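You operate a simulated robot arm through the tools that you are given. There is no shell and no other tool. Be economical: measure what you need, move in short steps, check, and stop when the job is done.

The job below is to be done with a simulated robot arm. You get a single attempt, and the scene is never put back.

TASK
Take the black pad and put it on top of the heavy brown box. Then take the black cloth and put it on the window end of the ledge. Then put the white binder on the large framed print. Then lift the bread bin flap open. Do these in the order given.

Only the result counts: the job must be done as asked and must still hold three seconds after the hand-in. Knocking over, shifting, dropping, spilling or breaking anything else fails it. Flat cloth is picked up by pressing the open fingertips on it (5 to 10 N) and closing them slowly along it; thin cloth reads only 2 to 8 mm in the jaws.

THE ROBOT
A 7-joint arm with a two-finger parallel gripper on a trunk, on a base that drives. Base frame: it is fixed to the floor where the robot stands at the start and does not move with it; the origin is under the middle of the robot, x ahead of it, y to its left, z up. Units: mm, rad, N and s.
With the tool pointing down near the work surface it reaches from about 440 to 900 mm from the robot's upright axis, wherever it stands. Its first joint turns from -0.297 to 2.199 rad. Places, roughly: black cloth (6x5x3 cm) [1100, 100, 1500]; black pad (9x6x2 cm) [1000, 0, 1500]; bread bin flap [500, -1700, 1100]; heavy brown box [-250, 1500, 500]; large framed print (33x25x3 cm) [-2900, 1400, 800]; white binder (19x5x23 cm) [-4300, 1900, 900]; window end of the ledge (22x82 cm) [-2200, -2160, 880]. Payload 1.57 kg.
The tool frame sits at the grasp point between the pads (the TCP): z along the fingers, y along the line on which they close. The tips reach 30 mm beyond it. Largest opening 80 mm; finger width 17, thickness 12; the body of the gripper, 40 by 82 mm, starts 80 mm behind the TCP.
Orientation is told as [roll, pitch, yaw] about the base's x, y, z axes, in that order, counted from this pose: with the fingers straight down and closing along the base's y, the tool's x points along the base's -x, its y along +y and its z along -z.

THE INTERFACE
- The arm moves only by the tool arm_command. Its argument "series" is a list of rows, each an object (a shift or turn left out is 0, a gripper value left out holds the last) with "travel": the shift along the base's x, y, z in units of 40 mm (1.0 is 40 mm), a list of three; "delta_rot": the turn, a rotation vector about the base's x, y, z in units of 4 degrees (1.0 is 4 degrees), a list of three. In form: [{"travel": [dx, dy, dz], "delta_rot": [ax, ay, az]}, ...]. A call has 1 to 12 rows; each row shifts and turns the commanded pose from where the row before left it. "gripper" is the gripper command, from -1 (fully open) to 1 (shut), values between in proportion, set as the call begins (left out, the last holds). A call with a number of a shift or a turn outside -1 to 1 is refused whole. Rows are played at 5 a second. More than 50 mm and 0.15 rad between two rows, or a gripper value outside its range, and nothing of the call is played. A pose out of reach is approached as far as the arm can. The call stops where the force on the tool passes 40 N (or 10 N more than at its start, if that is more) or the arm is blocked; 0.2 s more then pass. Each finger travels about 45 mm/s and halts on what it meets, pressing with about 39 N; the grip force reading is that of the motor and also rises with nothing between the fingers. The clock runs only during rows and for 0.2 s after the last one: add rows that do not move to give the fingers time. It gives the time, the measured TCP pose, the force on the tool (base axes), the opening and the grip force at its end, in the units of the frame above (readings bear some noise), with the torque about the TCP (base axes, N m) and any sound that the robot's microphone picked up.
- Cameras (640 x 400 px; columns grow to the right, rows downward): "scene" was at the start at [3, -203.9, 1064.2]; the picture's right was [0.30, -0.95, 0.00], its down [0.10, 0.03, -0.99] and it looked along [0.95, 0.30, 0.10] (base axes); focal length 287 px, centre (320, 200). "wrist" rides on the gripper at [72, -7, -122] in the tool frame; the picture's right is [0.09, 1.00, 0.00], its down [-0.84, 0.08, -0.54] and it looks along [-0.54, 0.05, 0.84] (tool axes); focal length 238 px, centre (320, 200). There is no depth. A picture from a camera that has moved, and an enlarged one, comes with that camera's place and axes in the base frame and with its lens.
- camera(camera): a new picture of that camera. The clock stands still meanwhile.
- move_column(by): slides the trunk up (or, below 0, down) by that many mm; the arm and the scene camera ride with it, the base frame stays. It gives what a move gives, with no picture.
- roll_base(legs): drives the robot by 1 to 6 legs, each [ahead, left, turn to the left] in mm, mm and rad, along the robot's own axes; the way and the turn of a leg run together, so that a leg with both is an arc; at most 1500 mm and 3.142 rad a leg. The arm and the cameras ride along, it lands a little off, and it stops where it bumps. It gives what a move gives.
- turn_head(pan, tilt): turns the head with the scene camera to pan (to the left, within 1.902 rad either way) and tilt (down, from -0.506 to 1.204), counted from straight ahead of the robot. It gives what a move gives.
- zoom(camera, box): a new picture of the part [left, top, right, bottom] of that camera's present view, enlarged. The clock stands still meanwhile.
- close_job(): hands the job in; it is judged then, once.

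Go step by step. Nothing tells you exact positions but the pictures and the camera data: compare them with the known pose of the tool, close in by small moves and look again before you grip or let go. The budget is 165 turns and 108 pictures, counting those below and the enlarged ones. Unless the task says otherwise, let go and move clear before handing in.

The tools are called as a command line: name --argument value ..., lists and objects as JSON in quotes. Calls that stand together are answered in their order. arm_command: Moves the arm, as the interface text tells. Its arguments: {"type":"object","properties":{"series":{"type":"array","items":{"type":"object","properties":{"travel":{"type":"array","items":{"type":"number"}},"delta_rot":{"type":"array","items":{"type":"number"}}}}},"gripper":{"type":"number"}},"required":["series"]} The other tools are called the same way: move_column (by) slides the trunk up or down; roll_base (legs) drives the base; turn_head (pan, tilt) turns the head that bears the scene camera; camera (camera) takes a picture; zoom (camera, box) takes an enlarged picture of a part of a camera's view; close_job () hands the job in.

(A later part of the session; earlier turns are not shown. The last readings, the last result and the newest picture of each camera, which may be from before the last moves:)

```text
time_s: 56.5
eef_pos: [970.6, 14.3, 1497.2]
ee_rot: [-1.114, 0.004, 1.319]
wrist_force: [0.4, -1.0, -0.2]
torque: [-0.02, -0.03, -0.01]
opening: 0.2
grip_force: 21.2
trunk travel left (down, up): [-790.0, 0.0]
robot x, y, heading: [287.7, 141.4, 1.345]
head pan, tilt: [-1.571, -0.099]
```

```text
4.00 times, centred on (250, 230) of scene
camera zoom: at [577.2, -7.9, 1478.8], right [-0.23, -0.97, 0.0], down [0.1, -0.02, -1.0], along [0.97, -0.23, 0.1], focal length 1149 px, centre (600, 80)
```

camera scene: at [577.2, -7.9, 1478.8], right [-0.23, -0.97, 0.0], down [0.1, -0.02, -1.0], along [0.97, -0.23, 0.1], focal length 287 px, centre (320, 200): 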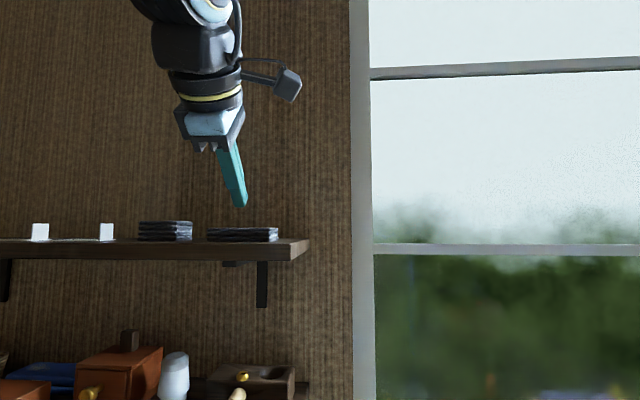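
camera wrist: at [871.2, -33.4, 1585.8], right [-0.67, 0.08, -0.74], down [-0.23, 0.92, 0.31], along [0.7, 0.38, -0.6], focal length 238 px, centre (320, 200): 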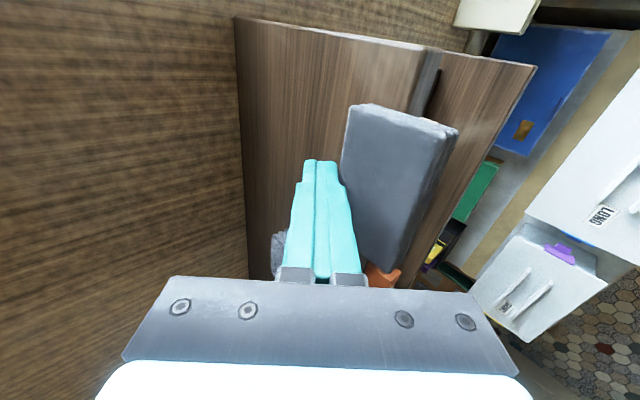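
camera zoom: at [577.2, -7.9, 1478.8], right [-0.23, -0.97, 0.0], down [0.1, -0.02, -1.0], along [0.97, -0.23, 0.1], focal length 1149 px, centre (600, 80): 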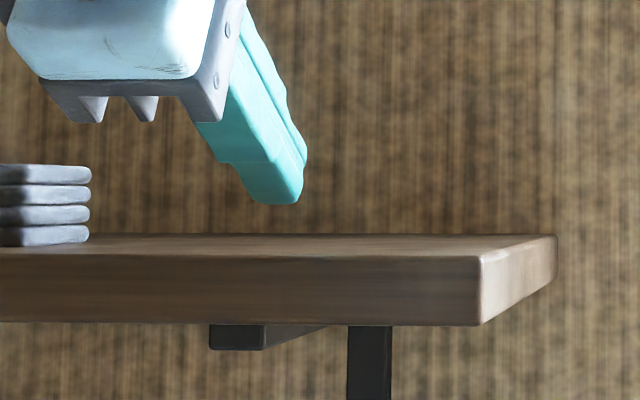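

The pad is no longer on the shelf — it slipped off. I look for where it landed.

turn_head --pan -1.57 --tilt 0.75

camera --camera "scene"

camera --camera "wrist"

```text
time_s: 57.7
eef_pos: [971.2, 15.2, 1497.3]
ee_rot: [-1.114, 0.001, 1.321]
wrist_force: [-0.1, 0.0, -0.5]
torque: [0.0, 0.0, 0.01]
opening: 0.0
grip_force: 21.1
trunk travel left (down, up): [-790.0, 0.0]
robot x, y, heading: [284.6, 142.8, 1.347]
head pan, tilt: [-1.571, 0.75]
```

```text
70 pictures are left
camera scene: at [573.1, -6.9, 1402.0], right [-0.23, -0.97, 0.0], down [-0.66, 0.15, -0.73], along [0.71, -0.17, -0.68], focal length 287 px, centre (320, 200)
```

scene: 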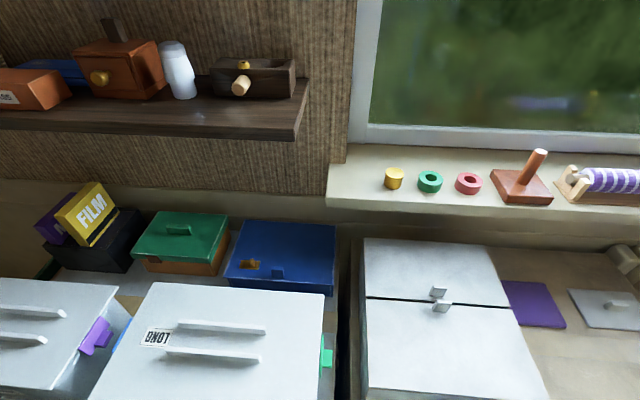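

```text
69 pictures are left
camera wrist: at [848.6, -27.5, 1558.3], right [-0.45, 0.02, -0.89], down [-0.3, 0.94, 0.17], along [0.84, 0.34, -0.42], focal length 238 px, centre (320, 200)
```

wrist: 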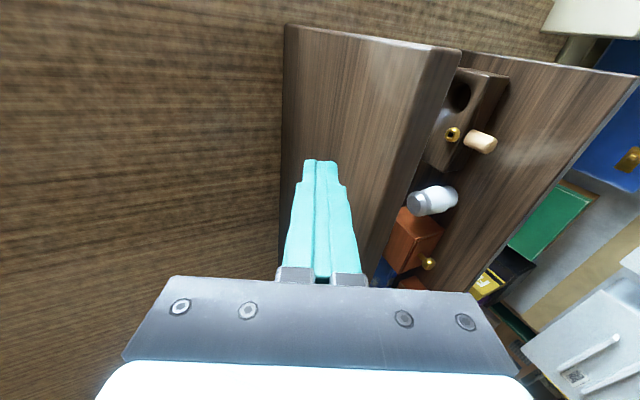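

Nothing seems disturbed above; the pad must be lower. I look straight down.

turn_head --pan -1.57 --tilt 1.2

camera --camera "scene"

turn_head --pan -0.9 --tilt 0.95

camera --camera "scene"

```text
time_s: 58.6
eef_pos: [969.3, 15.1, 1497.1]
ee_rot: [-1.114, 0.002, 1.321]
wrist_force: [-0.1, -0.6, 0.1]
torque: [0.0, -0.03, -0.01]
opening: 0.1
grip_force: 20.9
trunk travel left (down, up): [-790.0, 0.0]
robot x, y, heading: [284.4, 139.8, 1.347]
head pan, tilt: [-1.571, 1.201]
```

```text
68 pictures are left
camera scene: at [546.8, -0.8, 1370.3], right [-0.23, -0.97, 0.0], down [-0.91, 0.21, -0.36], along [0.35, -0.08, -0.93], focal length 287 px, centre (320, 200)
```

scene: 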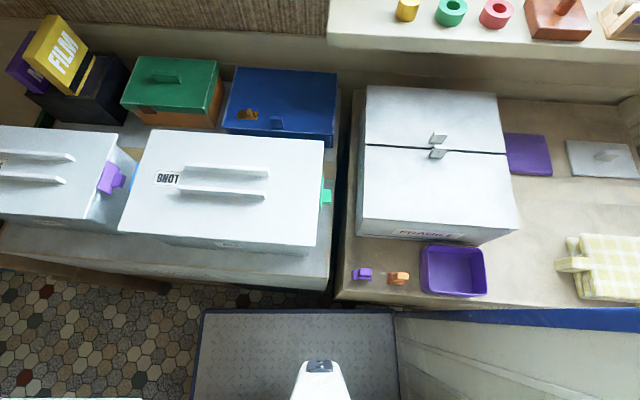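

```text
time_s: 59.7
eef_pos: [970.8, 15.0, 1497.6]
ee_rot: [-1.115, 0.001, 1.321]
wrist_force: [0.3, 0.1, 0.2]
torque: [0.01, 0.0, 0.01]
opening: 0.0
grip_force: 21.3
trunk travel left (down, up): [-790.0, 0.0]
robot x, y, heading: [283.4, 143.4, 1.339]
head pan, tilt: [-0.901, 0.949]
```

```text
67 pictures are left
camera scene: at [558.1, 42.9, 1386.4], right [0.43, -0.9, 0.0], down [-0.74, -0.35, -0.58], along [0.53, 0.25, -0.81], focal length 287 px, centre (320, 200)
```

scene: 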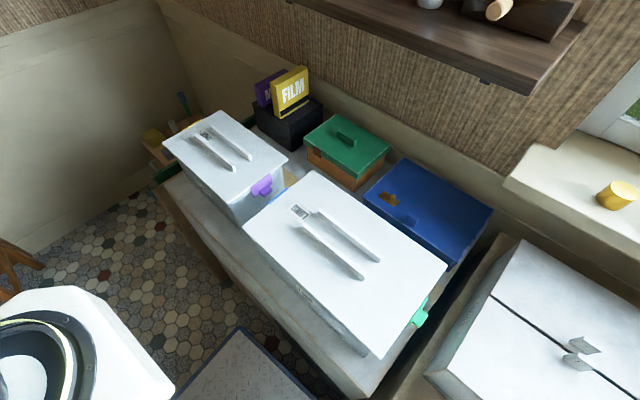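

I still don't see it; I zoom on the gaps between the boxes and check behind from other angles.

zoom --camera "scene" --box '[360, 160, 560, 400]'

turn_head --pan -1.9 --tilt 1.0

camera --camera "scene"

```text
1.67 times, centred on (460, 280) of scene
camera zoom: at [558.1, 42.9, 1386.4], right [0.43, -0.9, 0.0], down [-0.74, -0.35, -0.58], along [0.53, 0.25, -0.81], focal length 479 px, centre (87, 67)
```

zoom: 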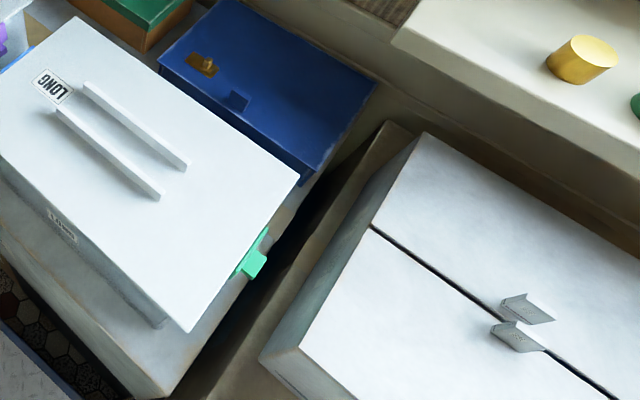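

```text
time_s: 60.9
eef_pos: [971.4, 14.6, 1497.2]
ee_rot: [-1.112, 0.001, 1.322]
wrist_force: [-1.1, 0.2, 0.3]
torque: [0.02, -0.01, -0.01]
opening: 0.0
grip_force: 21.0
trunk travel left (down, up): [-790.0, 0.0]
robot x, y, heading: [289.1, 144.5, 1.34]
head pan, tilt: [-1.901, 1.0]
```

```text
65 pictures are left
camera scene: at [551.4, -25.0, 1382.8], right [-0.53, -0.85, 0.0], down [-0.71, 0.45, -0.54], along [0.46, -0.29, -0.84], focal length 287 px, centre (320, 200)
```

scene: 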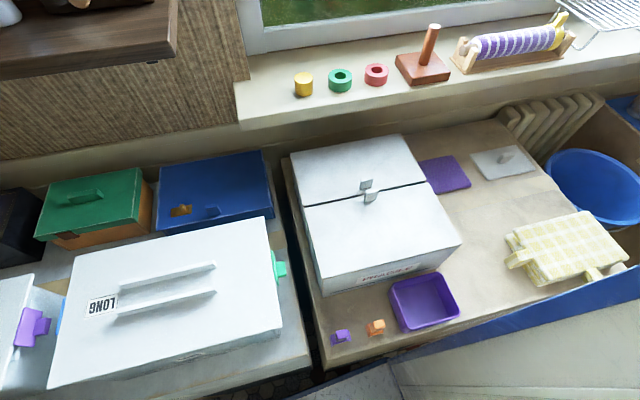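

It may be hidden behind the "LONG" box. I retract the hand and look straight down with the wrist camera.

arm_command --series '[{"travel": [-0.97, 0.25, 0.3]}, {"travel": [-0.97, 0.25, 0]}, {"travel": [-0.97, 0.25, 0], "delta_rot": [0.25, 0.965, 0]}, {"travel": [-0.5, 0.12, 0], "delta_rot": [0.25, 0.965, 0]}, {"delta_rot": [0.25, 0.965, 0]}, {"delta_rot": [0.25, 0.965, 0]}, {"delta_rot": [0.25, 0.965, 0]}, {"delta_rot": [0.25, 0.965, 0]}, {"delta_rot": [0.25, 0.965, 0]}, {"delta_rot": [0.25, 0.965, 0]}, {"delta_rot": [0.25, 0.965, 0]}, {"delta_rot": [0.25, 0.965, 0]}]' --gripper -1

camera --camera "wrist"

```text
time_s: 63.5
eef_pos: [853.5, 44.9, 1496.5]
ee_rot: [-0.416, 0.0, 1.321]
wrist_force: [-0.1, -0.7, -0.4]
torque: [-0.01, -0.01, 0.01]
opening: 79.9
grip_force: 0.1
out of reach, approached as far as the arm can: row 4
trunk travel left (down, up): [-790.0, 0.0]
robot x, y, heading: [285.2, 140.6, 1.344]
head pan, tilt: [-1.901, 1.0]
```

```text
64 pictures are left
camera wrist: at [792.9, -13.3, 1612.1], right [-0.91, 0.14, -0.4], down [-0.07, 0.88, 0.46], along [0.42, 0.45, -0.79], focal length 238 px, centre (320, 200)
```

wrist: 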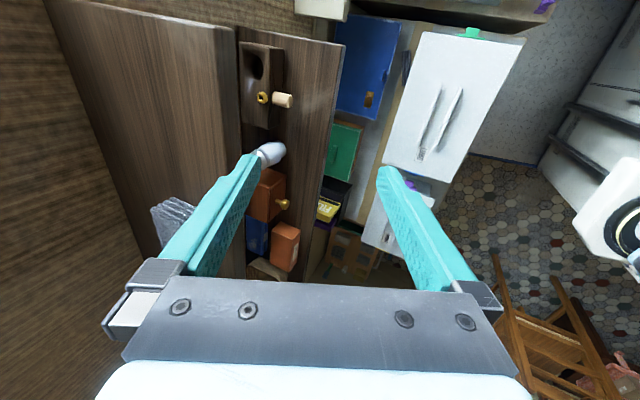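

There is something dark between the blue box and the LONG box; I zoom there.

zoom --camera "wrist" --box '[300, 0, 500, 150]'

```text
2.67 times, centred on (400, 75) of wrist
camera zoom: at [792.9, -13.3, 1612.1], right [-0.91, 0.14, -0.4], down [-0.07, 0.88, 0.46], along [0.42, 0.45, -0.79], focal length 636 px, centre (107, 533)
```

zoom: 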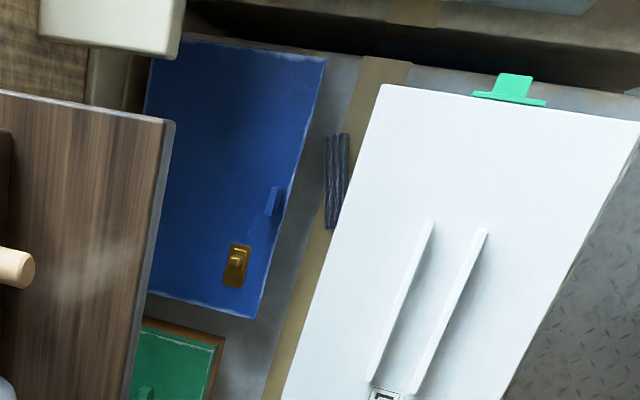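

Found it: the pad stands on its long edge in the channel between the LONG box (top z≈911) and the blue box, around (883, −5), top z≈780. I straighten the hand and lower the trunk to look closer.

arm_command --series '[{"travel": [-0.4, 0.1, 0], "delta_rot": [0.25, 0.965, 0]}, {"travel": [-0.4, 0.1, 0], "delta_rot": [0.25, 0.965, 0]}, {"delta_rot": [0.25, 0.965, 0]}, {"delta_rot": [0.25, 0.965, 0]}, {"delta_rot": [0.25, 0.965, 0]}, {"delta_rot": [0.25, 0.965, 0]}]'

move_column --by -420

camera --camera "wrist"

```text
time_s: 64.9
eef_pos: [822.7, 53.5, 1497.8]
ee_rot: [0.001, -0.002, 1.319]
wrist_force: [0.6, 0.8, 0.4]
torque: [-0.01, 0.01, 0.0]
opening: 80.0
grip_force: 0.0
trunk travel left (down, up): [-790.0, 0.0]
robot x, y, heading: [289.1, 140.4, 1.341]
head pan, tilt: [-1.901, 1.0]
```

```text
refused: -420 is not a number from -400 to 400
```

```text
62 pictures are left
camera wrist: at [810.0, -17.9, 1620.1], right [-0.99, 0.16, 0.0], down [0.13, 0.83, 0.54], along [0.09, 0.54, -0.84], focal length 238 px, centre (320, 200)
```

wrist: 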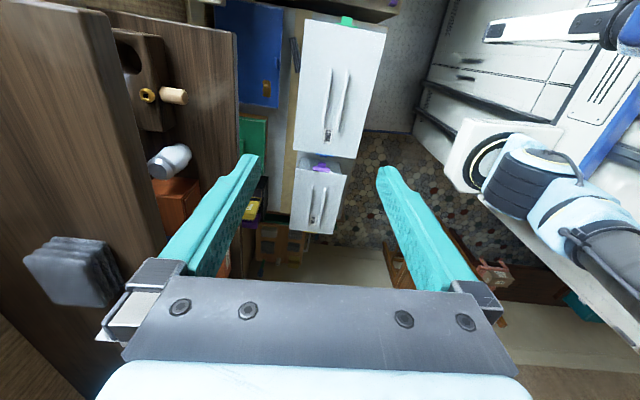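

move_column --by -400

arm_command --series '[{"travel": [0.6, -0.9, 0]}, {"travel": [0.3, -0.9, 0]}, {"travel": [0, -0.7, 0]}]'

camera --camera "wrist"

```text
time_s: 68.8
eef_pos: [823.4, 52.8, 1098.2]
ee_rot: [-0.001, -0.003, 1.322]
wrist_force: [0.5, 0.6, 0.6]
torque: [-0.03, -0.01, 0.0]
opening: 79.8
grip_force: 0.0
trunk travel left (down, up): [-390.0, 400.0]
robot x, y, heading: [287.9, 143.0, 1.347]
head pan, tilt: [-1.901, 1.0]
```

```text
time_s: 69.6
eef_pos: [859.0, -47.8, 1098.3]
ee_rot: [-0.002, -0.001, 1.322]
wrist_force: [0.3, 0.2, 0.2]
torque: [-0.01, -0.05, -0.01]
opening: 80.0
grip_force: 0.0
trunk travel left (down, up): [-390.0, 400.0]
robot x, y, heading: [283.3, 139.6, 1.337]
head pan, tilt: [-1.901, 1.0]
```

```text
61 pictures are left
camera wrist: at [846.1, -118.5, 1220.0], right [-0.99, 0.16, 0.0], down [0.13, 0.83, 0.54], along [0.09, 0.54, -0.84], focal length 238 px, centre (320, 200)
```

wrist: 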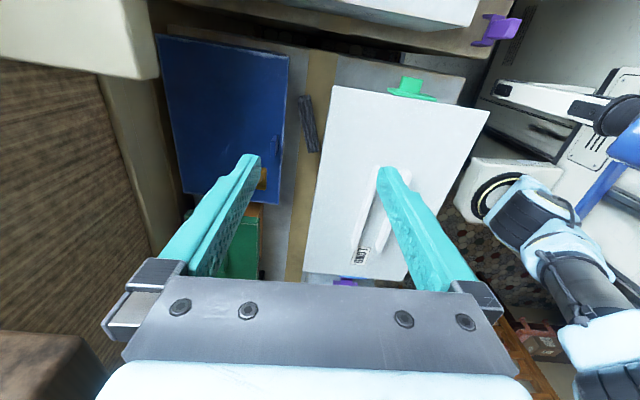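

zoom --camera "wrist" --box '[260, 50, 380, 200]'

```text
2.67 times, centred on (320, 125) of wrist
camera zoom: at [846.1, -118.5, 1220.0], right [-0.99, 0.16, 0.0], down [0.13, 0.83, 0.54], along [0.09, 0.54, -0.84], focal length 636 px, centre (320, 400)
```

zoom: 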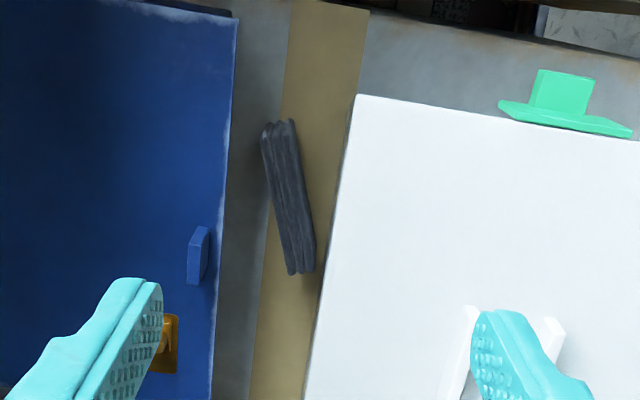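

The pad stands in the ~62 mm channel, roughly along the y axis at x≈886, top z≈789. I align the fingers (closing along x), narrow them, and hover lower for an exact look.

arm_command --series '[{"travel": [0.34, 0.2, -0.8], "delta_rot": [0, 0, 0.9]}, {"travel": [0.34, 0.2, -0.8], "delta_rot": [0, 0, 0.9]}, {"travel": [0, 0.2, -0.8], "delta_rot": [0, 0, 0.9]}, {"travel": [0, 0.2, -0.8], "delta_rot": [0, 0, 0.87]}, {"travel": [0, 0, -0.6]}]' --gripper 0.25

camera --camera "wrist"

```text
time_s: 70.8
eef_pos: [886.9, -16.7, 944.9]
ee_rot: [-0.001, -0.002, 1.57]
wrist_force: [0.0, -0.1, 0.3]
torque: [-0.04, 0.04, 0.01]
opening: 30.2
grip_force: 0.0
trunk travel left (down, up): [-390.0, 400.0]
robot x, y, heading: [284.8, 139.0, 1.342]
head pan, tilt: [-1.901, 1.0]
```

```text
59 pictures are left
camera wrist: at [892.3, -87.1, 1067.6], right [-1.0, -0.09, 0.0], down [-0.08, 0.84, 0.54], along [-0.05, 0.54, -0.84], focal length 238 px, centre (320, 200)
```

wrist: 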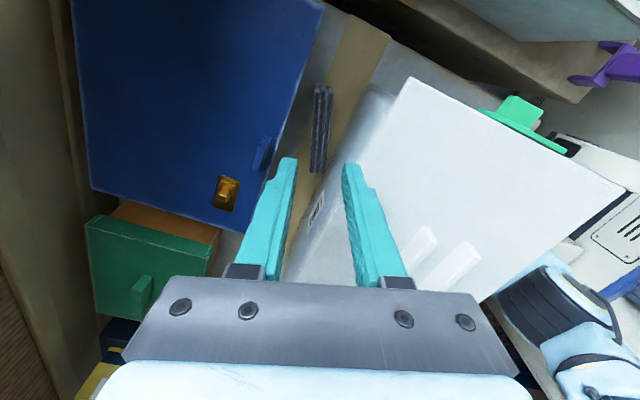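

zoom --camera "wrist" --box '[260, 60, 420, 200]'

```text
2.86 times, centred on (340, 130) of wrist
camera zoom: at [892.3, -87.1, 1067.6], right [-1.0, -0.09, 0.0], down [-0.08, 0.84, 0.54], along [-0.05, 0.54, -0.84], focal length 681 px, centre (263, 400)
```

zoom: 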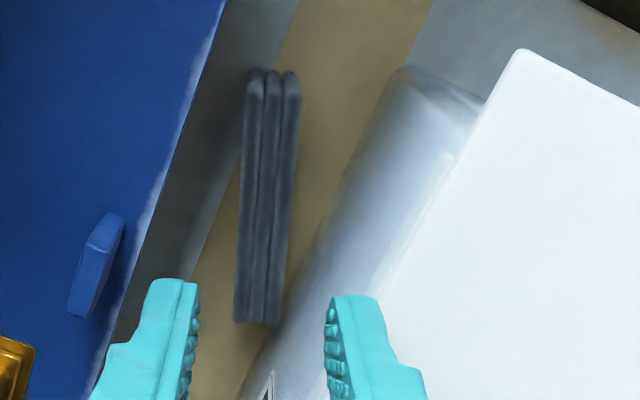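

The view shows the pad top at z≈805, x≈885, with LONG's lid edge closest on the robot side. I shift to the pad's right end (y≈−31), narrow to 27 mm and descend carefully.

arm_command --series '[{"travel": [-0.035, -0.36, 0]}, {"travel": [0, 0, -0.75]}, {"travel": [0, 0, -0.75]}]' --gripper 0.325

zoom --camera "wrist" --box '[220, 30, 440, 230]'

```text
time_s: 71.6
eef_pos: [886.4, -29.7, 883.8]
ee_rot: [-0.002, -0.003, 1.572]
wrist_force: [0.6, -0.6, 0.0]
torque: [-0.02, -0.02, -0.05]
opening: 27.1
grip_force: 0.0
trunk travel left (down, up): [-390.0, 400.0]
robot x, y, heading: [282.6, 142.1, 1.342]
head pan, tilt: [-1.901, 1.0]
```

```text
2.00 times, centred on (330, 130) of wrist
camera zoom: at [890.9, -101.2, 1006.9], right [-1.0, -0.09, 0.0], down [-0.08, 0.84, 0.54], along [-0.05, 0.54, -0.84], focal length 477 px, centre (300, 340)
```

zoom: 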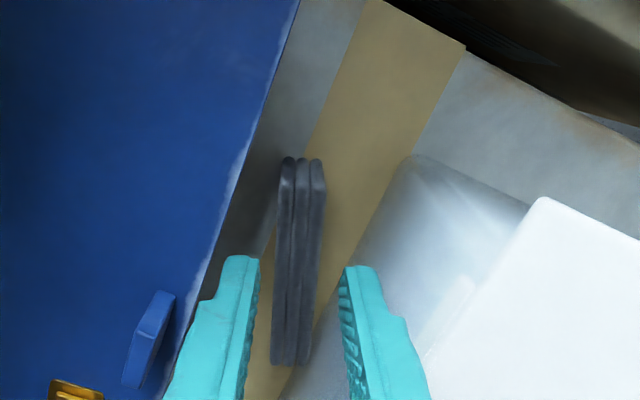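

Fingers straddle the pad well. I descend further.

arm_command --series '[{"travel": [0, 0, -0.5]}, {"travel": [0, 0, -0.5]}, {"travel": [0, 0, -0.4]}]'

zoom --camera "wrist" --box '[220, 30, 440, 230]'

```text
time_s: 72.4
eef_pos: [883.8, -29.3, 830.2]
ee_rot: [0.0, -0.001, 1.569]
wrist_force: [0.6, 0.2, 0.5]
torque: [0.04, 0.01, -0.02]
opening: 26.8
grip_force: 0.0
trunk travel left (down, up): [-390.0, 400.0]
robot x, y, heading: [289.3, 137.2, 1.338]
head pan, tilt: [-1.901, 1.0]
```

```text
2.00 times, centred on (330, 130) of wrist
camera zoom: at [889.8, -101.5, 951.4], right [-1.0, -0.09, 0.0], down [-0.08, 0.84, 0.54], along [-0.05, 0.54, -0.84], focal length 477 px, centre (300, 340)
```

zoom: 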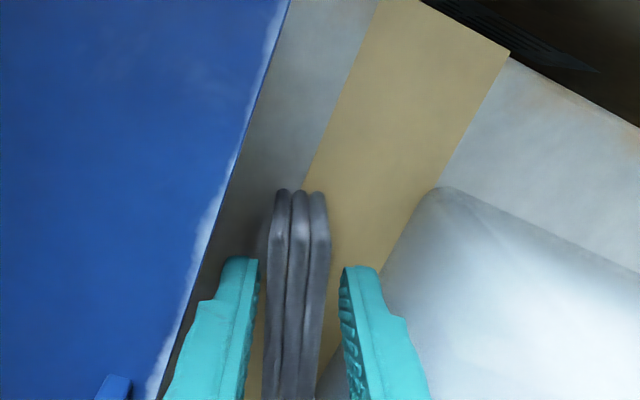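

Pad top is at z≈807; I lower 8 mm more and close gently.

arm_command --series '[{"travel": [0.03, 0, -0.2]}]'

arm_command --series '[{}, {}, {}]' --gripper 1

zoom --camera "wrist" --box '[220, 30, 440, 230]'

```text
time_s: 72.9
eef_pos: [885.6, -30.8, 826.0]
ee_rot: [-0.009, 0.003, 1.572]
wrist_force: [-3.9, 3.9, 18.1]
torque: [-0.15, 0.41, -0.12]
opening: 27.0
grip_force: 0.0
trunk travel left (down, up): [-390.0, 400.0]
robot x, y, heading: [284.4, 141.9, 1.343]
head pan, tilt: [-1.901, 1.0]
stopped in row 1: the force on the tool passed its limit at 43 N (the readings are from after the stop); the commanded pose is now the measured one
```

```text
time_s: 73.7
eef_pos: [886.5, -31.0, 825.9]
ee_rot: [-0.01, 0.006, 1.569]
wrist_force: [-0.2, -0.1, 35.2]
torque: [0.12, 1.32, 0.01]
opening: 18.8
grip_force: 33.4
trunk travel left (down, up): [-390.0, 400.0]
robot x, y, heading: [286.6, 143.6, 1.341]
head pan, tilt: [-1.901, 1.0]
```

```text
2.00 times, centred on (330, 130) of wrist
camera zoom: at [890.5, -101.7, 949.7], right [-1.0, -0.09, -0.01], down [-0.08, 0.84, 0.54], along [-0.04, 0.54, -0.84], focal length 477 px, centre (300, 340)
```

zoom: 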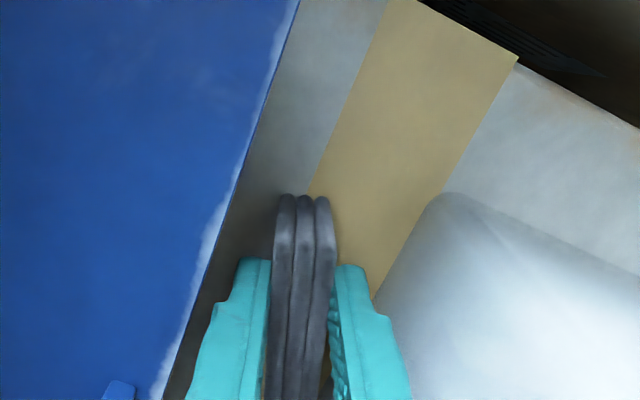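

The pad is gripped (18.8 mm); the hand body touched LONG's lid lightly from above. I lift straight up.

arm_command --series '[{"travel": [0, 0, 0.25]}, {"travel": [0, 0, 0.5]}, {"travel": [0, 0, 0.8]}, {"travel": [0, 0, 1]}, {"travel": [0, 0, 1]}, {"travel": [0, 0, 1]}]'

camera --camera "wrist"

turn_head --pan -1.57 --tilt 0.6

camera --camera "scene"

```text
time_s: 75.1
eef_pos: [886.4, -30.0, 1007.3]
ee_rot: [-0.006, 0.003, 1.567]
wrist_force: [0.2, -0.1, -0.2]
torque: [0.01, 0.03, -0.04]
opening: 18.6
grip_force: 33.0
trunk travel left (down, up): [-390.0, 400.0]
robot x, y, heading: [285.9, 145.2, 1.347]
head pan, tilt: [-1.901, 1.0]
```

```text
54 pictures are left
camera wrist: at [891.5, -100.8, 1129.5], right [-1.0, -0.09, -0.01], down [-0.08, 0.84, 0.54], along [-0.04, 0.54, -0.84], focal length 238 px, centre (320, 200)
```

wrist: 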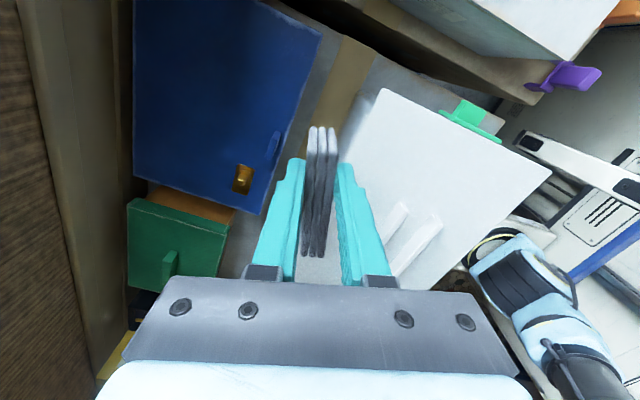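

```text
time_s: 76.0
eef_pos: [886.6, -29.7, 1007.0]
ee_rot: [-0.005, 0.002, 1.569]
wrist_force: [0.5, 0.1, -0.9]
torque: [-0.02, 0.04, 0.0]
opening: 18.6
grip_force: 32.6
trunk travel left (down, up): [-390.0, 400.0]
robot x, y, heading: [286.6, 140.4, 1.341]
head pan, tilt: [-1.571, 0.6]
```

```text
53 pictures are left
camera scene: at [578.3, -8.2, 1014.7], right [-0.23, -0.97, 0.0], down [-0.55, 0.13, -0.82], along [0.8, -0.19, -0.57], focal length 287 px, centre (320, 200)
```

scene: 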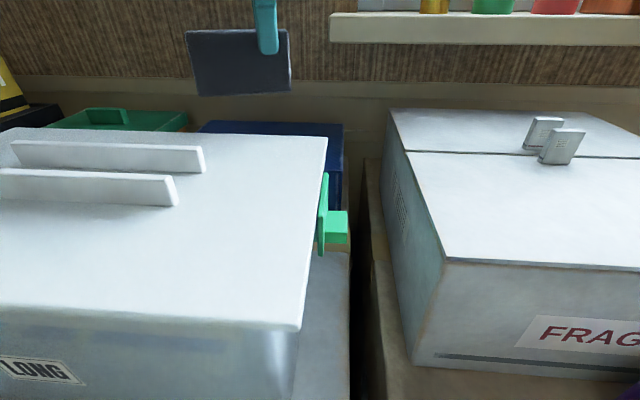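

I have the pad. I back away from the counter and look toward the heavy brown box at about (−250, 1500).

roll_base --legs '[[0, 350, 0]]'

turn_head --pan 0.35 --tilt 0.35

camera --camera "scene"

```text
time_s: 78.2
eef_pos: [544.4, 51.7, 1006.2]
ee_rot: [-0.006, 0.002, 1.577]
wrist_force: [0.1, -0.1, 0.6]
torque: [0.01, 0.02, -0.01]
opening: 18.2
grip_force: 33.3
trunk travel left (down, up): [-390.0, 400.0]
robot x, y, heading: [-57.6, 219.9, 1.35]
head pan, tilt: [-1.571, 0.6]
```

```text
time_s: 80.1
eef_pos: [543.2, 52.8, 1006.0]
ee_rot: [-0.007, 0.002, 1.577]
wrist_force: [0.0, 0.2, -0.2]
torque: [0.0, 0.02, -0.02]
opening: 18.6
grip_force: 32.8
trunk travel left (down, up): [-390.0, 400.0]
robot x, y, heading: [-57.1, 221.4, 1.347]
head pan, tilt: [0.351, 0.351]
```

```text
52 pictures are left
camera scene: at [138.0, 184.6, 1037.6], right [0.99, 0.13, 0.0], down [0.04, -0.34, -0.94], along [-0.12, 0.93, -0.34], focal length 287 px, centre (320, 200)
```

scene: 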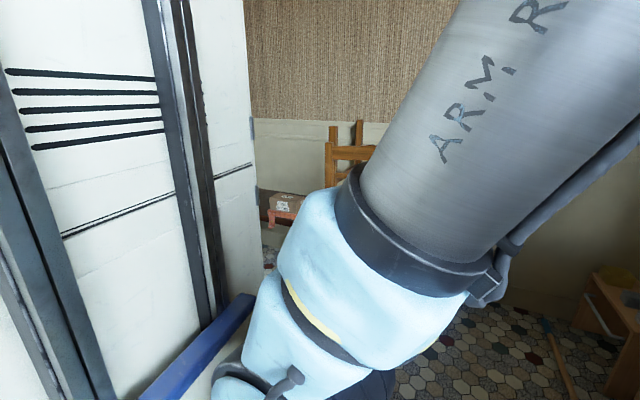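

The brown box with a label sits on the dark bench by the far wall. I turn so my right side faces it, and look again.

roll_base --legs '[[0, 0, 1.79]]'

turn_head --pan -1.4 --tilt 0.4

camera --camera "scene"

turn_head --pan -0.3 --tilt 0.4

camera --camera "scene"

```text
time_s: 84.9
eef_pos: [-44.2, 844.9, 1006.8]
ee_rot: [-0.006, 0.002, -2.884]
wrist_force: [-0.1, -0.5, -0.5]
torque: [0.04, -0.03, -0.04]
opening: 18.7
grip_force: 32.4
trunk travel left (down, up): [-390.0, 400.0]
robot x, y, heading: [-55.2, 222.9, -3.112]
head pan, tilt: [0.351, 0.351]
```

```text
time_s: 86.7
eef_pos: [-44.7, 845.3, 1006.1]
ee_rot: [-0.007, 0.001, -2.883]
wrist_force: [0.7, -0.7, -0.3]
torque: [-0.01, 0.01, 0.02]
opening: 18.7
grip_force: 33.6
trunk travel left (down, up): [-390.0, 400.0]
robot x, y, heading: [-58.0, 220.5, -3.115]
head pan, tilt: [-1.4, 0.4]
```

```text
51 pictures are left
camera scene: at [-2.0, 544.3, 1033.0], right [0.98, 0.2, 0.0], down [0.08, -0.38, -0.92], along [-0.18, 0.9, -0.39], focal length 287 px, centre (320, 200)
```

scene: 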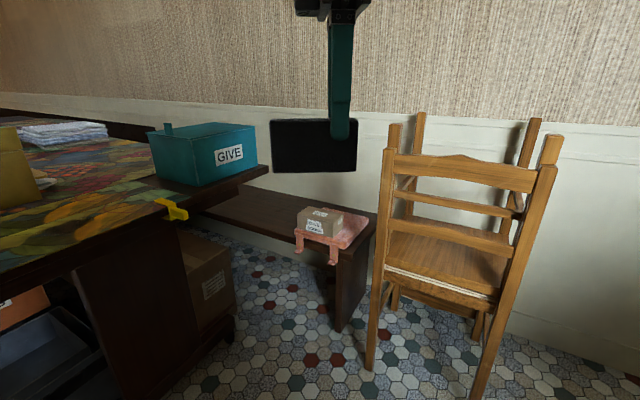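

```text
time_s: 88.0
eef_pos: [-44.7, 845.7, 1006.3]
ee_rot: [-0.007, 0.002, -2.886]
wrist_force: [-0.5, -0.4, 0.0]
torque: [0.0, 0.0, -0.01]
opening: 18.5
grip_force: 32.9
trunk travel left (down, up): [-390.0, 400.0]
robot x, y, heading: [-54.2, 221.4, -3.11]
head pan, tilt: [-0.3, 0.4]
```

```text
50 pictures are left
camera scene: at [-72.8, 478.4, 1033.0], right [0.27, 0.96, 0.0], down [0.37, -0.1, -0.92], along [-0.89, 0.25, -0.39], focal length 287 px, centre (320, 200)
```

scene: 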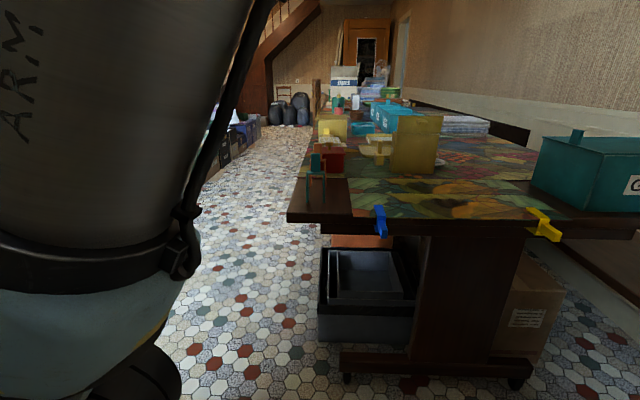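

A table stands ahead; a small cardboard box on a pink cloth is on the bench at about (−205, 1550). I zoom to read its label.

turn_head --pan -1.4 --tilt 0.4

zoom --camera "scene" --box '[280, 190, 380, 270]'

```text
time_s: 89.3
eef_pos: [-43.1, 845.1, 1005.6]
ee_rot: [-0.007, 0.001, -2.883]
wrist_force: [0.7, -0.6, -0.7]
torque: [-0.02, -0.05, -0.02]
opening: 18.8
grip_force: 32.8
trunk travel left (down, up): [-390.0, 400.0]
robot x, y, heading: [-54.2, 221.0, -3.111]
head pan, tilt: [-1.4, 0.4]
```

```text
5.00 times, centred on (330, 230) of scene
camera zoom: at [-2.0, 544.3, 1033.0], right [0.98, 0.2, 0.0], down [0.08, -0.38, -0.92], along [-0.18, 0.9, -0.39], focal length 1436 px, centre (270, 50)
```

zoom: 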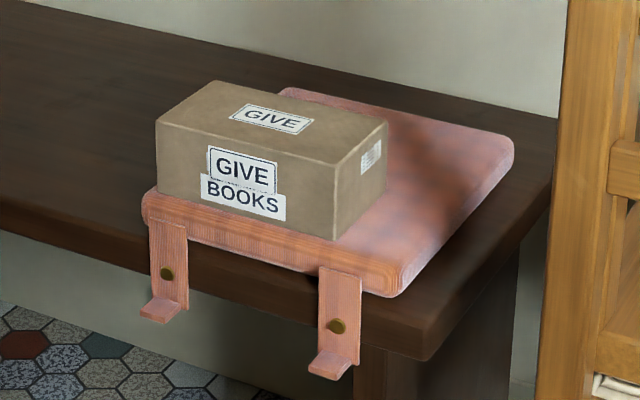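

It's the "GIVE BOOKS" box (~15×9 cm top) on a pink cushion. Before driving closer I move the hand away from the chair side, then drive.

arm_command --series '[{"travel": [-1, -0.6, 0.3]}, {"travel": [-1, -0.6, 0.3]}, {"travel": [-1, -0.6, 0.2]}, {"travel": [-1, -0.6, 0.2]}]'

roll_base --legs '[[-70, 0, 0], [0, -500, 0]]'

camera --camera "scene"

camera --camera "wrist"

```text
time_s: 90.3
eef_pos: [-204.0, 747.7, 1045.6]
ee_rot: [-0.008, 0.002, -2.886]
wrist_force: [-0.9, 0.0, -1.1]
torque: [-0.02, 0.04, 0.01]
opening: 18.7
grip_force: 33.4
trunk travel left (down, up): [-390.0, 400.0]
robot x, y, heading: [-54.6, 218.4, -3.115]
head pan, tilt: [-1.4, 0.4]
```

```text
time_s: 93.9
eef_pos: [-147.8, 1255.5, 1046.6]
ee_rot: [-0.007, 0.002, -2.886]
wrist_force: [-0.1, -0.1, -0.4]
torque: [0.01, 0.01, -0.04]
opening: 18.6
grip_force: 32.9
trunk travel left (down, up): [-390.0, 400.0]
robot x, y, heading: [-3.5, 728.9, -3.111]
head pan, tilt: [-1.4, 0.4]
```

```text
48 pictures are left
camera scene: at [54.5, 1052.1, 1033.0], right [0.98, 0.2, 0.0], down [0.08, -0.38, -0.92], along [-0.18, 0.9, -0.39], focal length 287 px, centre (320, 200)
```

scene: 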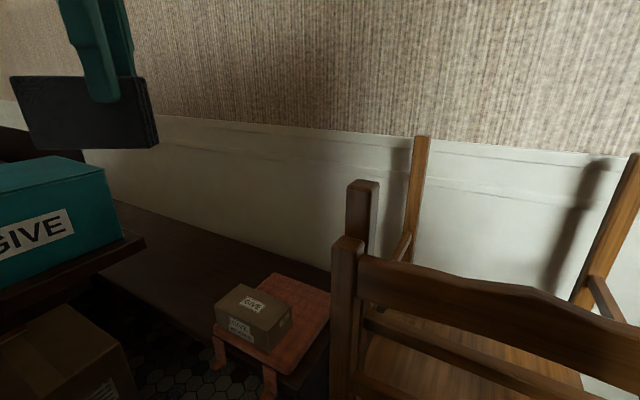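

```text
47 pictures are left
camera wrist: at [-81.3, 1279.9, 1169.3], right [0.34, -0.94, -0.01], down [-0.79, -0.29, 0.54], along [-0.51, -0.18, -0.84], focal length 238 px, centre (320, 200)
```

wrist: 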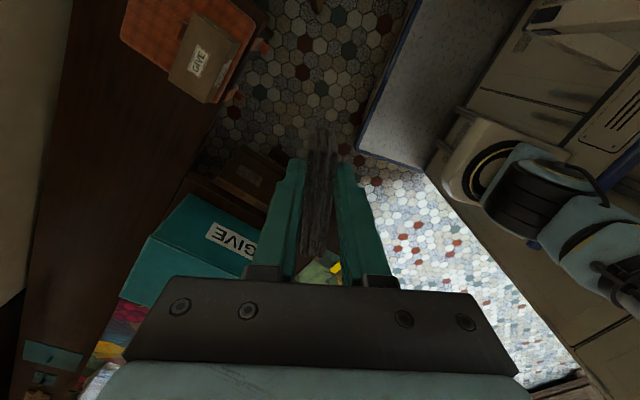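

Box top centre ≈ (−205, 1530, 538), long side along (0.97, −0.24). I turn the hand to match, lower the trunk, and tilt the hand toward the wall so the pad can be laid almost flat.

arm_command --series '[{"delta_rot": [0, 0, -1]}, {"delta_rot": [0, 0, -1]}, {"delta_rot": [0, 0, -1]}, {"delta_rot": [0, 0, -1]}, {"delta_rot": [0, 0, -1]}, {"delta_rot": [0, 0, -1]}, {"delta_rot": [0, 0, -1]}]'

move_column --by -330

arm_command --series '[{"delta_rot": [0.97, -0.24, 0]}, {"delta_rot": [0.97, -0.24, 0]}, {"delta_rot": [0.97, -0.24, 0]}, {"delta_rot": [0.97, -0.24, 0]}, {"delta_rot": [0.97, -0.24, 0]}, {"delta_rot": [0.97, -0.24, 0]}, {"delta_rot": [0.97, -0.24, 0]}, {"delta_rot": [0.97, -0.24, 0]}, {"travel": [-0.2, 0.8, 0], "delta_rot": [0.97, -0.24, 0]}, {"travel": [-0.2, 0.8, 0], "delta_rot": [0.97, -0.24, 0]}, {"travel": [-0.2, 0.8, 0], "delta_rot": [0.97, -0.24, 0]}, {"travel": [-0.2, 0.8, 0], "delta_rot": [0.97, -0.24, 0]}]'

turn_head --pan -1.1 --tilt 0.2

camera --camera "scene"

```text
time_s: 95.5
eef_pos: [-149.0, 1255.8, 1045.7]
ee_rot: [-0.008, -0.001, 2.907]
wrist_force: [-0.6, 0.5, -0.6]
torque: [0.04, 0.01, -0.02]
opening: 18.7
grip_force: 32.2
trunk travel left (down, up): [-390.0, 400.0]
robot x, y, heading: [1.4, 726.1, -3.113]
head pan, tilt: [-1.4, 0.4]
```

```text
time_s: 98.8
eef_pos: [-148.4, 1255.6, 716.9]
ee_rot: [-0.006, 0.001, 2.91]
wrist_force: [0.5, 0.4, -0.5]
torque: [-0.01, 0.02, 0.03]
opening: 18.4
grip_force: 33.5
trunk travel left (down, up): [-60.0, 730.0]
robot x, y, heading: [-0.1, 728.7, -3.121]
head pan, tilt: [-1.4, 0.4]
```

```text
time_s: 101.4
eef_pos: [-180.3, 1386.1, 716.2]
ee_rot: [-0.845, 0.007, 2.904]
wrist_force: [0.3, -0.1, -0.4]
torque: [0.02, 0.04, 0.04]
opening: 18.4
grip_force: 33.3
trunk travel left (down, up): [-60.0, 730.0]
robot x, y, heading: [-0.2, 732.5, -3.115]
head pan, tilt: [-1.4, 0.4]
```

```text
time_s: 102.2
eef_pos: [-181.1, 1384.3, 715.9]
ee_rot: [-0.843, 0.008, 2.905]
wrist_force: [1.1, -0.2, -0.9]
torque: [0.02, 0.01, 0.02]
opening: 18.6
grip_force: 32.7
trunk travel left (down, up): [-60.0, 730.0]
robot x, y, heading: [0.6, 730.5, -3.111]
head pan, tilt: [-1.1, 0.201]
```

```text
46 pictures are left
camera scene: at [28.3, 1043.1, 721.5], right [0.88, 0.48, 0.0], down [0.1, -0.18, -0.98], along [-0.47, 0.86, -0.2], focal length 287 px, centre (320, 200)
```

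scene: 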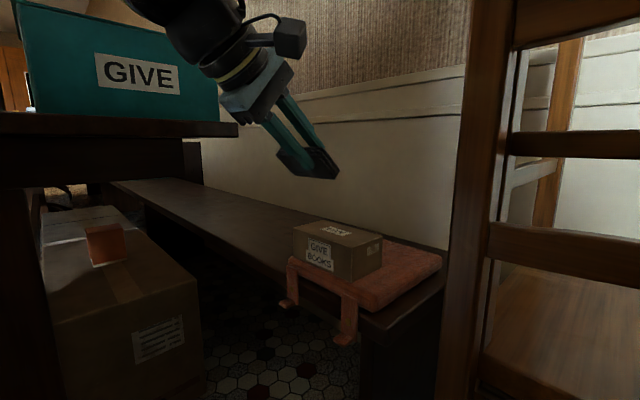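

Path is clear and the box is where expected. I tilt further and move above the box.

arm_command --series '[{"travel": [-0.05, 0.65, -0.3], "delta_rot": [0.97, -0.24, 0]}, {"travel": [-0.05, 0.65, -0.3], "delta_rot": [0.97, -0.24, 0]}, {"travel": [-0.05, 0.65, -0.5], "delta_rot": [0.97, -0.24, 0]}, {"travel": [-0.05, 0.65, -0.6], "delta_rot": [0.97, -0.24, 0]}]'

zoom --camera "scene" --box '[220, 120, 460, 290]'

camera --camera "wrist"

```text
time_s: 103.2
eef_pos: [-187.7, 1487.9, 648.9]
ee_rot: [-1.122, 0.01, 2.902]
wrist_force: [-0.4, 0.5, 0.1]
torque: [0.04, -0.01, 0.02]
opening: 18.7
grip_force: 32.7
trunk travel left (down, up): [-60.0, 730.0]
robot x, y, heading: [1.1, 726.5, -3.112]
head pan, tilt: [-1.1, 0.201]
```

```text
2.35 times, centred on (340, 205) of scene
camera zoom: at [28.3, 1043.0, 721.6], right [0.88, 0.48, 0.0], down [0.1, -0.18, -0.98], along [-0.47, 0.86, -0.2], focal length 676 px, centre (273, 188)
```

zoom: 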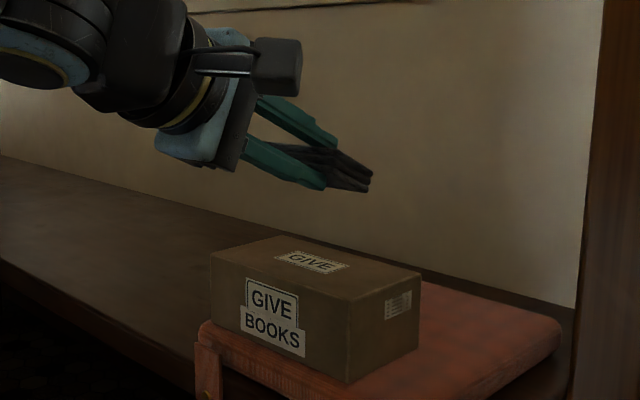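

```text
44 pictures are left
camera wrist: at [-145.2, 1367.3, 708.5], right [0.0, -0.44, -0.9], down [-0.94, -0.31, 0.16], along [-0.35, 0.84, -0.41], focal length 238 px, centre (320, 200)
```

wrist: 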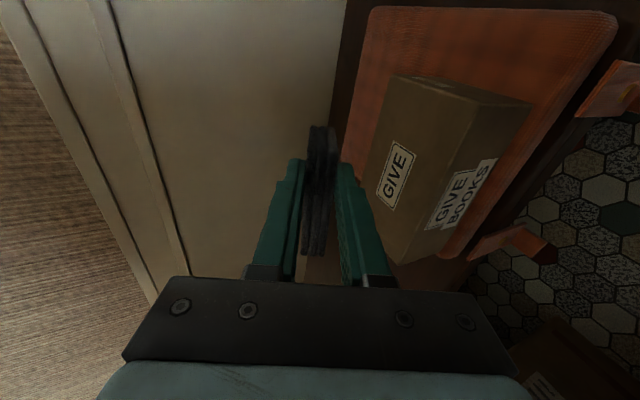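

Pad is centred over the box top. I descend until the far edge touches.

arm_command --series '[{"travel": [0, 0, -0.5]}, {"travel": [0, 0, -0.5]}, {"travel": [0, 0, -0.45]}]'

zoom --camera "scene" --box '[220, 120, 460, 290]'

```text
time_s: 104.0
eef_pos: [-188.6, 1488.1, 589.0]
ee_rot: [-1.123, 0.009, 2.903]
wrist_force: [0.1, -0.6, -0.5]
torque: [-0.05, -0.01, 0.01]
opening: 18.6
grip_force: 33.0
trunk travel left (down, up): [-60.0, 730.0]
robot x, y, heading: [-0.9, 730.0, -3.117]
head pan, tilt: [-1.1, 0.201]
```

```text
2.35 times, centred on (340, 205) of scene
camera zoom: at [28.2, 1043.1, 721.6], right [0.88, 0.48, 0.0], down [0.1, -0.18, -0.98], along [-0.47, 0.86, -0.2], focal length 676 px, centre (273, 188)
```

zoom: 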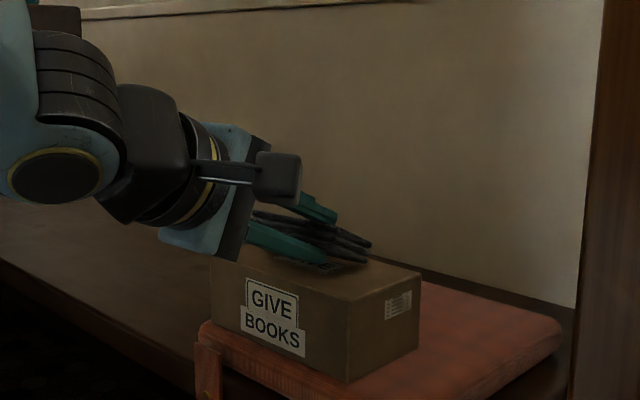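

arm_command --series '[{"travel": [0, 0, -0.08]}, {"travel": [0, 0, -0.07]}]'

arm_command --series '[{"travel": [0, 0, -0.06]}]'

```text
time_s: 104.6
eef_pos: [-188.0, 1488.2, 586.4]
ee_rot: [-1.128, 0.008, 2.9]
wrist_force: [-1.0, -2.3, 10.7]
torque: [0.61, 0.34, 0.14]
opening: 18.7
grip_force: 32.9
trunk travel left (down, up): [-60.0, 730.0]
robot x, y, heading: [1.4, 730.5, -3.112]
head pan, tilt: [-1.1, 0.201]
```

```text
time_s: 105.0
eef_pos: [-188.1, 1487.9, 584.3]
ee_rot: [-1.128, 0.01, 2.901]
wrist_force: [-2.8, -2.2, 23.9]
torque: [1.31, -0.05, 0.13]
opening: 19.0
grip_force: 33.2
trunk travel left (down, up): [-60.0, 730.0]
robot x, y, heading: [-6.5, 728.2, -3.11]
head pan, tilt: [-1.1, 0.201]
```

Contact. I ease off 2 mm, open a little, and check before withdrawing.

arm_command --series '[{"travel": [0, 0, 0.05]}]'

arm_command --series '[{}, {}, {}]' --gripper 0.2

zoom --camera "scene" --box '[260, 170, 400, 260]'

```text
time_s: 105.4
eef_pos: [-187.4, 1487.2, 585.7]
ee_rot: [-1.126, 0.008, 2.9]
wrist_force: [-1.3, -0.6, 21.8]
torque: [1.25, -0.13, 0.08]
opening: 18.9
grip_force: 33.2
trunk travel left (down, up): [-60.0, 730.0]
robot x, y, heading: [-1.2, 729.2, -3.114]
head pan, tilt: [-1.1, 0.201]
```

```text
time_s: 106.2
eef_pos: [-187.6, 1487.7, 584.1]
ee_rot: [-1.123, 0.012, 2.902]
wrist_force: [-1.8, -3.8, 11.5]
torque: [0.04, 0.03, 0.03]
opening: 24.6
grip_force: 0.0
trunk travel left (down, up): [-60.0, 730.0]
robot x, y, heading: [-4.2, 728.7, -3.115]
head pan, tilt: [-1.1, 0.201]
```

```text
4.44 times, centred on (330, 215) of scene
camera zoom: at [28.3, 1042.8, 721.7], right [0.88, 0.48, 0.0], down [0.1, -0.17, -0.98], along [-0.47, 0.86, -0.2], focal length 1276 px, centre (276, 133)
```

zoom: 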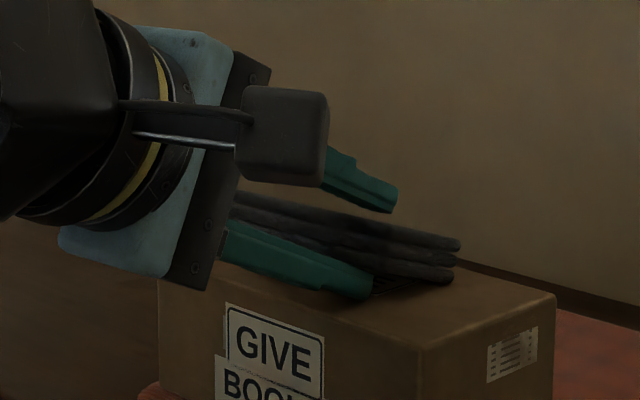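

The pad rests on the box and the lower finger. I withdraw along the finger direction.

arm_command --series '[{"travel": [-0.065, -0.26, 0.14]}, {"travel": [-0.065, -0.26, 0.14]}, {"travel": [-0.1, -0.4, 0.25]}, {"travel": [-0.15, -0.6, 0.5]}, {"travel": [-0.15, -0.6, 0.6]}]'

zoom --camera "scene" --box '[240, 150, 440, 280]'

```text
time_s: 107.4
eef_pos: [-210.4, 1402.3, 647.6]
ee_rot: [-1.122, 0.011, 2.904]
wrist_force: [0.5, -0.3, -0.4]
torque: [0.01, 0.01, 0.02]
opening: 31.9
grip_force: 0.0
trunk travel left (down, up): [-60.0, 730.0]
robot x, y, heading: [-3.7, 727.4, -3.111]
head pan, tilt: [-1.1, 0.201]
```

```text
3.08 times, centred on (340, 215) of scene
camera zoom: at [28.3, 1043.1, 721.5], right [0.88, 0.48, 0.0], down [0.1, -0.18, -0.98], along [-0.47, 0.86, -0.2], focal length 884 px, centre (258, 154)
```

zoom: 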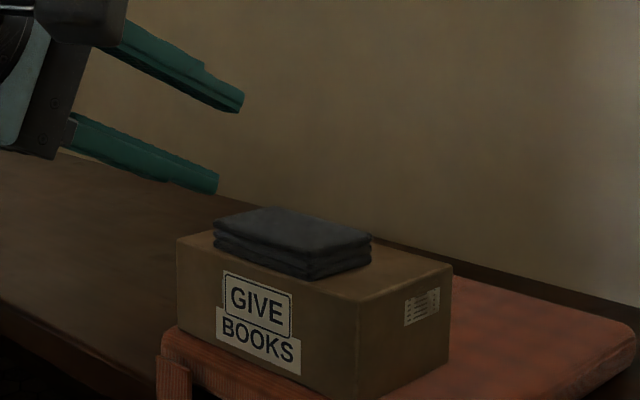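

The pad lies flat on the GIVE BOOKS box. Next the cloth: I raise the trunk, rotate the hand 90° about its own axis (fingers closing along the shelf), and drive back to the shelf.

move_column --by 400

arm_command --series '[{"delta_rot": [0.246, 1, -0.497]}, {"delta_rot": [0.246, 1, -0.497]}, {"delta_rot": [0.246, 1, -0.497]}, {"delta_rot": [0.246, 1, -0.497]}, {"delta_rot": [0.246, 1, -0.497]}, {"delta_rot": [0.246, 1, -0.497]}, {"delta_rot": [0.246, 1, -0.497]}, {"delta_rot": [0.246, 1, -0.497]}, {"delta_rot": [0.246, 1, -0.497]}, {"delta_rot": [0.246, 1, -0.497]}]' --gripper -1

arm_command --series '[{"delta_rot": [0.246, 1, -0.497]}, {"delta_rot": [0.246, 1, -0.497]}, {"delta_rot": [0.246, 1, -0.497]}, {"delta_rot": [0.246, 1, -0.497]}, {"delta_rot": [0.246, 1, -0.497]}, {"delta_rot": [0.246, 1, -0.497]}, {"delta_rot": [0.246, 1, -0.497]}, {"delta_rot": [0.246, 1, -0.497]}, {"delta_rot": [0.246, 1, -0.497]}, {"delta_rot": [0.18, 0.74, -0.37]}]'

roll_base --legs '[[0, 500, 0], [0, 0, -1.83]]'

move_column --by 330

```text
time_s: 111.2
eef_pos: [-209.8, 1403.7, 1048.2]
ee_rot: [-1.122, 0.012, 2.902]
wrist_force: [0.4, 0.4, 0.4]
torque: [0.03, -0.02, 0.0]
opening: 32.0
grip_force: 0.1
trunk travel left (down, up): [-460.0, 330.0]
robot x, y, heading: [1.5, 728.2, -3.117]
head pan, tilt: [-1.1, 0.201]
```

```text
time_s: 113.4
eef_pos: [-209.2, 1403.9, 1048.2]
ee_rot: [-0.969, -0.692, 2.482]
wrist_force: [0.5, 0.2, 0.0]
torque: [0.01, -0.01, -0.02]
opening: 79.9
grip_force: 0.1
trunk travel left (down, up): [-460.0, 330.0]
robot x, y, heading: [-1.6, 727.9, -3.112]
head pan, tilt: [-1.1, 0.201]
```

```text
time_s: 115.6
eef_pos: [-209.9, 1404.5, 1047.6]
ee_rot: [-0.009, -1.117, 1.337]
wrist_force: [1.2, 0.3, 0.4]
torque: [0.01, 0.02, 0.03]
opening: 80.0
grip_force: 0.0
trunk travel left (down, up): [-460.0, 330.0]
robot x, y, heading: [0.2, 727.6, -3.116]
head pan, tilt: [-1.1, 0.201]
```

```text
time_s: 122.9
eef_pos: [721.9, 276.2, 1047.6]
ee_rot: [-0.01, -1.117, -0.479]
wrist_force: [0.9, 0.0, 0.0]
torque: [0.0, -0.01, 0.02]
opening: 80.0
grip_force: 0.0
trunk travel left (down, up): [-460.0, 330.0]
robot x, y, heading: [18.3, 241.0, 1.349]
head pan, tilt: [-1.1, 0.201]
```

```text
time_s: 126.2
eef_pos: [721.0, 276.6, 1378.0]
ee_rot: [-0.012, -1.117, -0.477]
wrist_force: [-0.1, -0.5, -0.2]
torque: [0.0, 0.02, -0.03]
opening: 80.0
grip_force: 0.2
trunk travel left (down, up): [-790.0, 0.0]
robot x, y, heading: [14.6, 240.4, 1.349]
head pan, tilt: [-1.1, 0.201]
```

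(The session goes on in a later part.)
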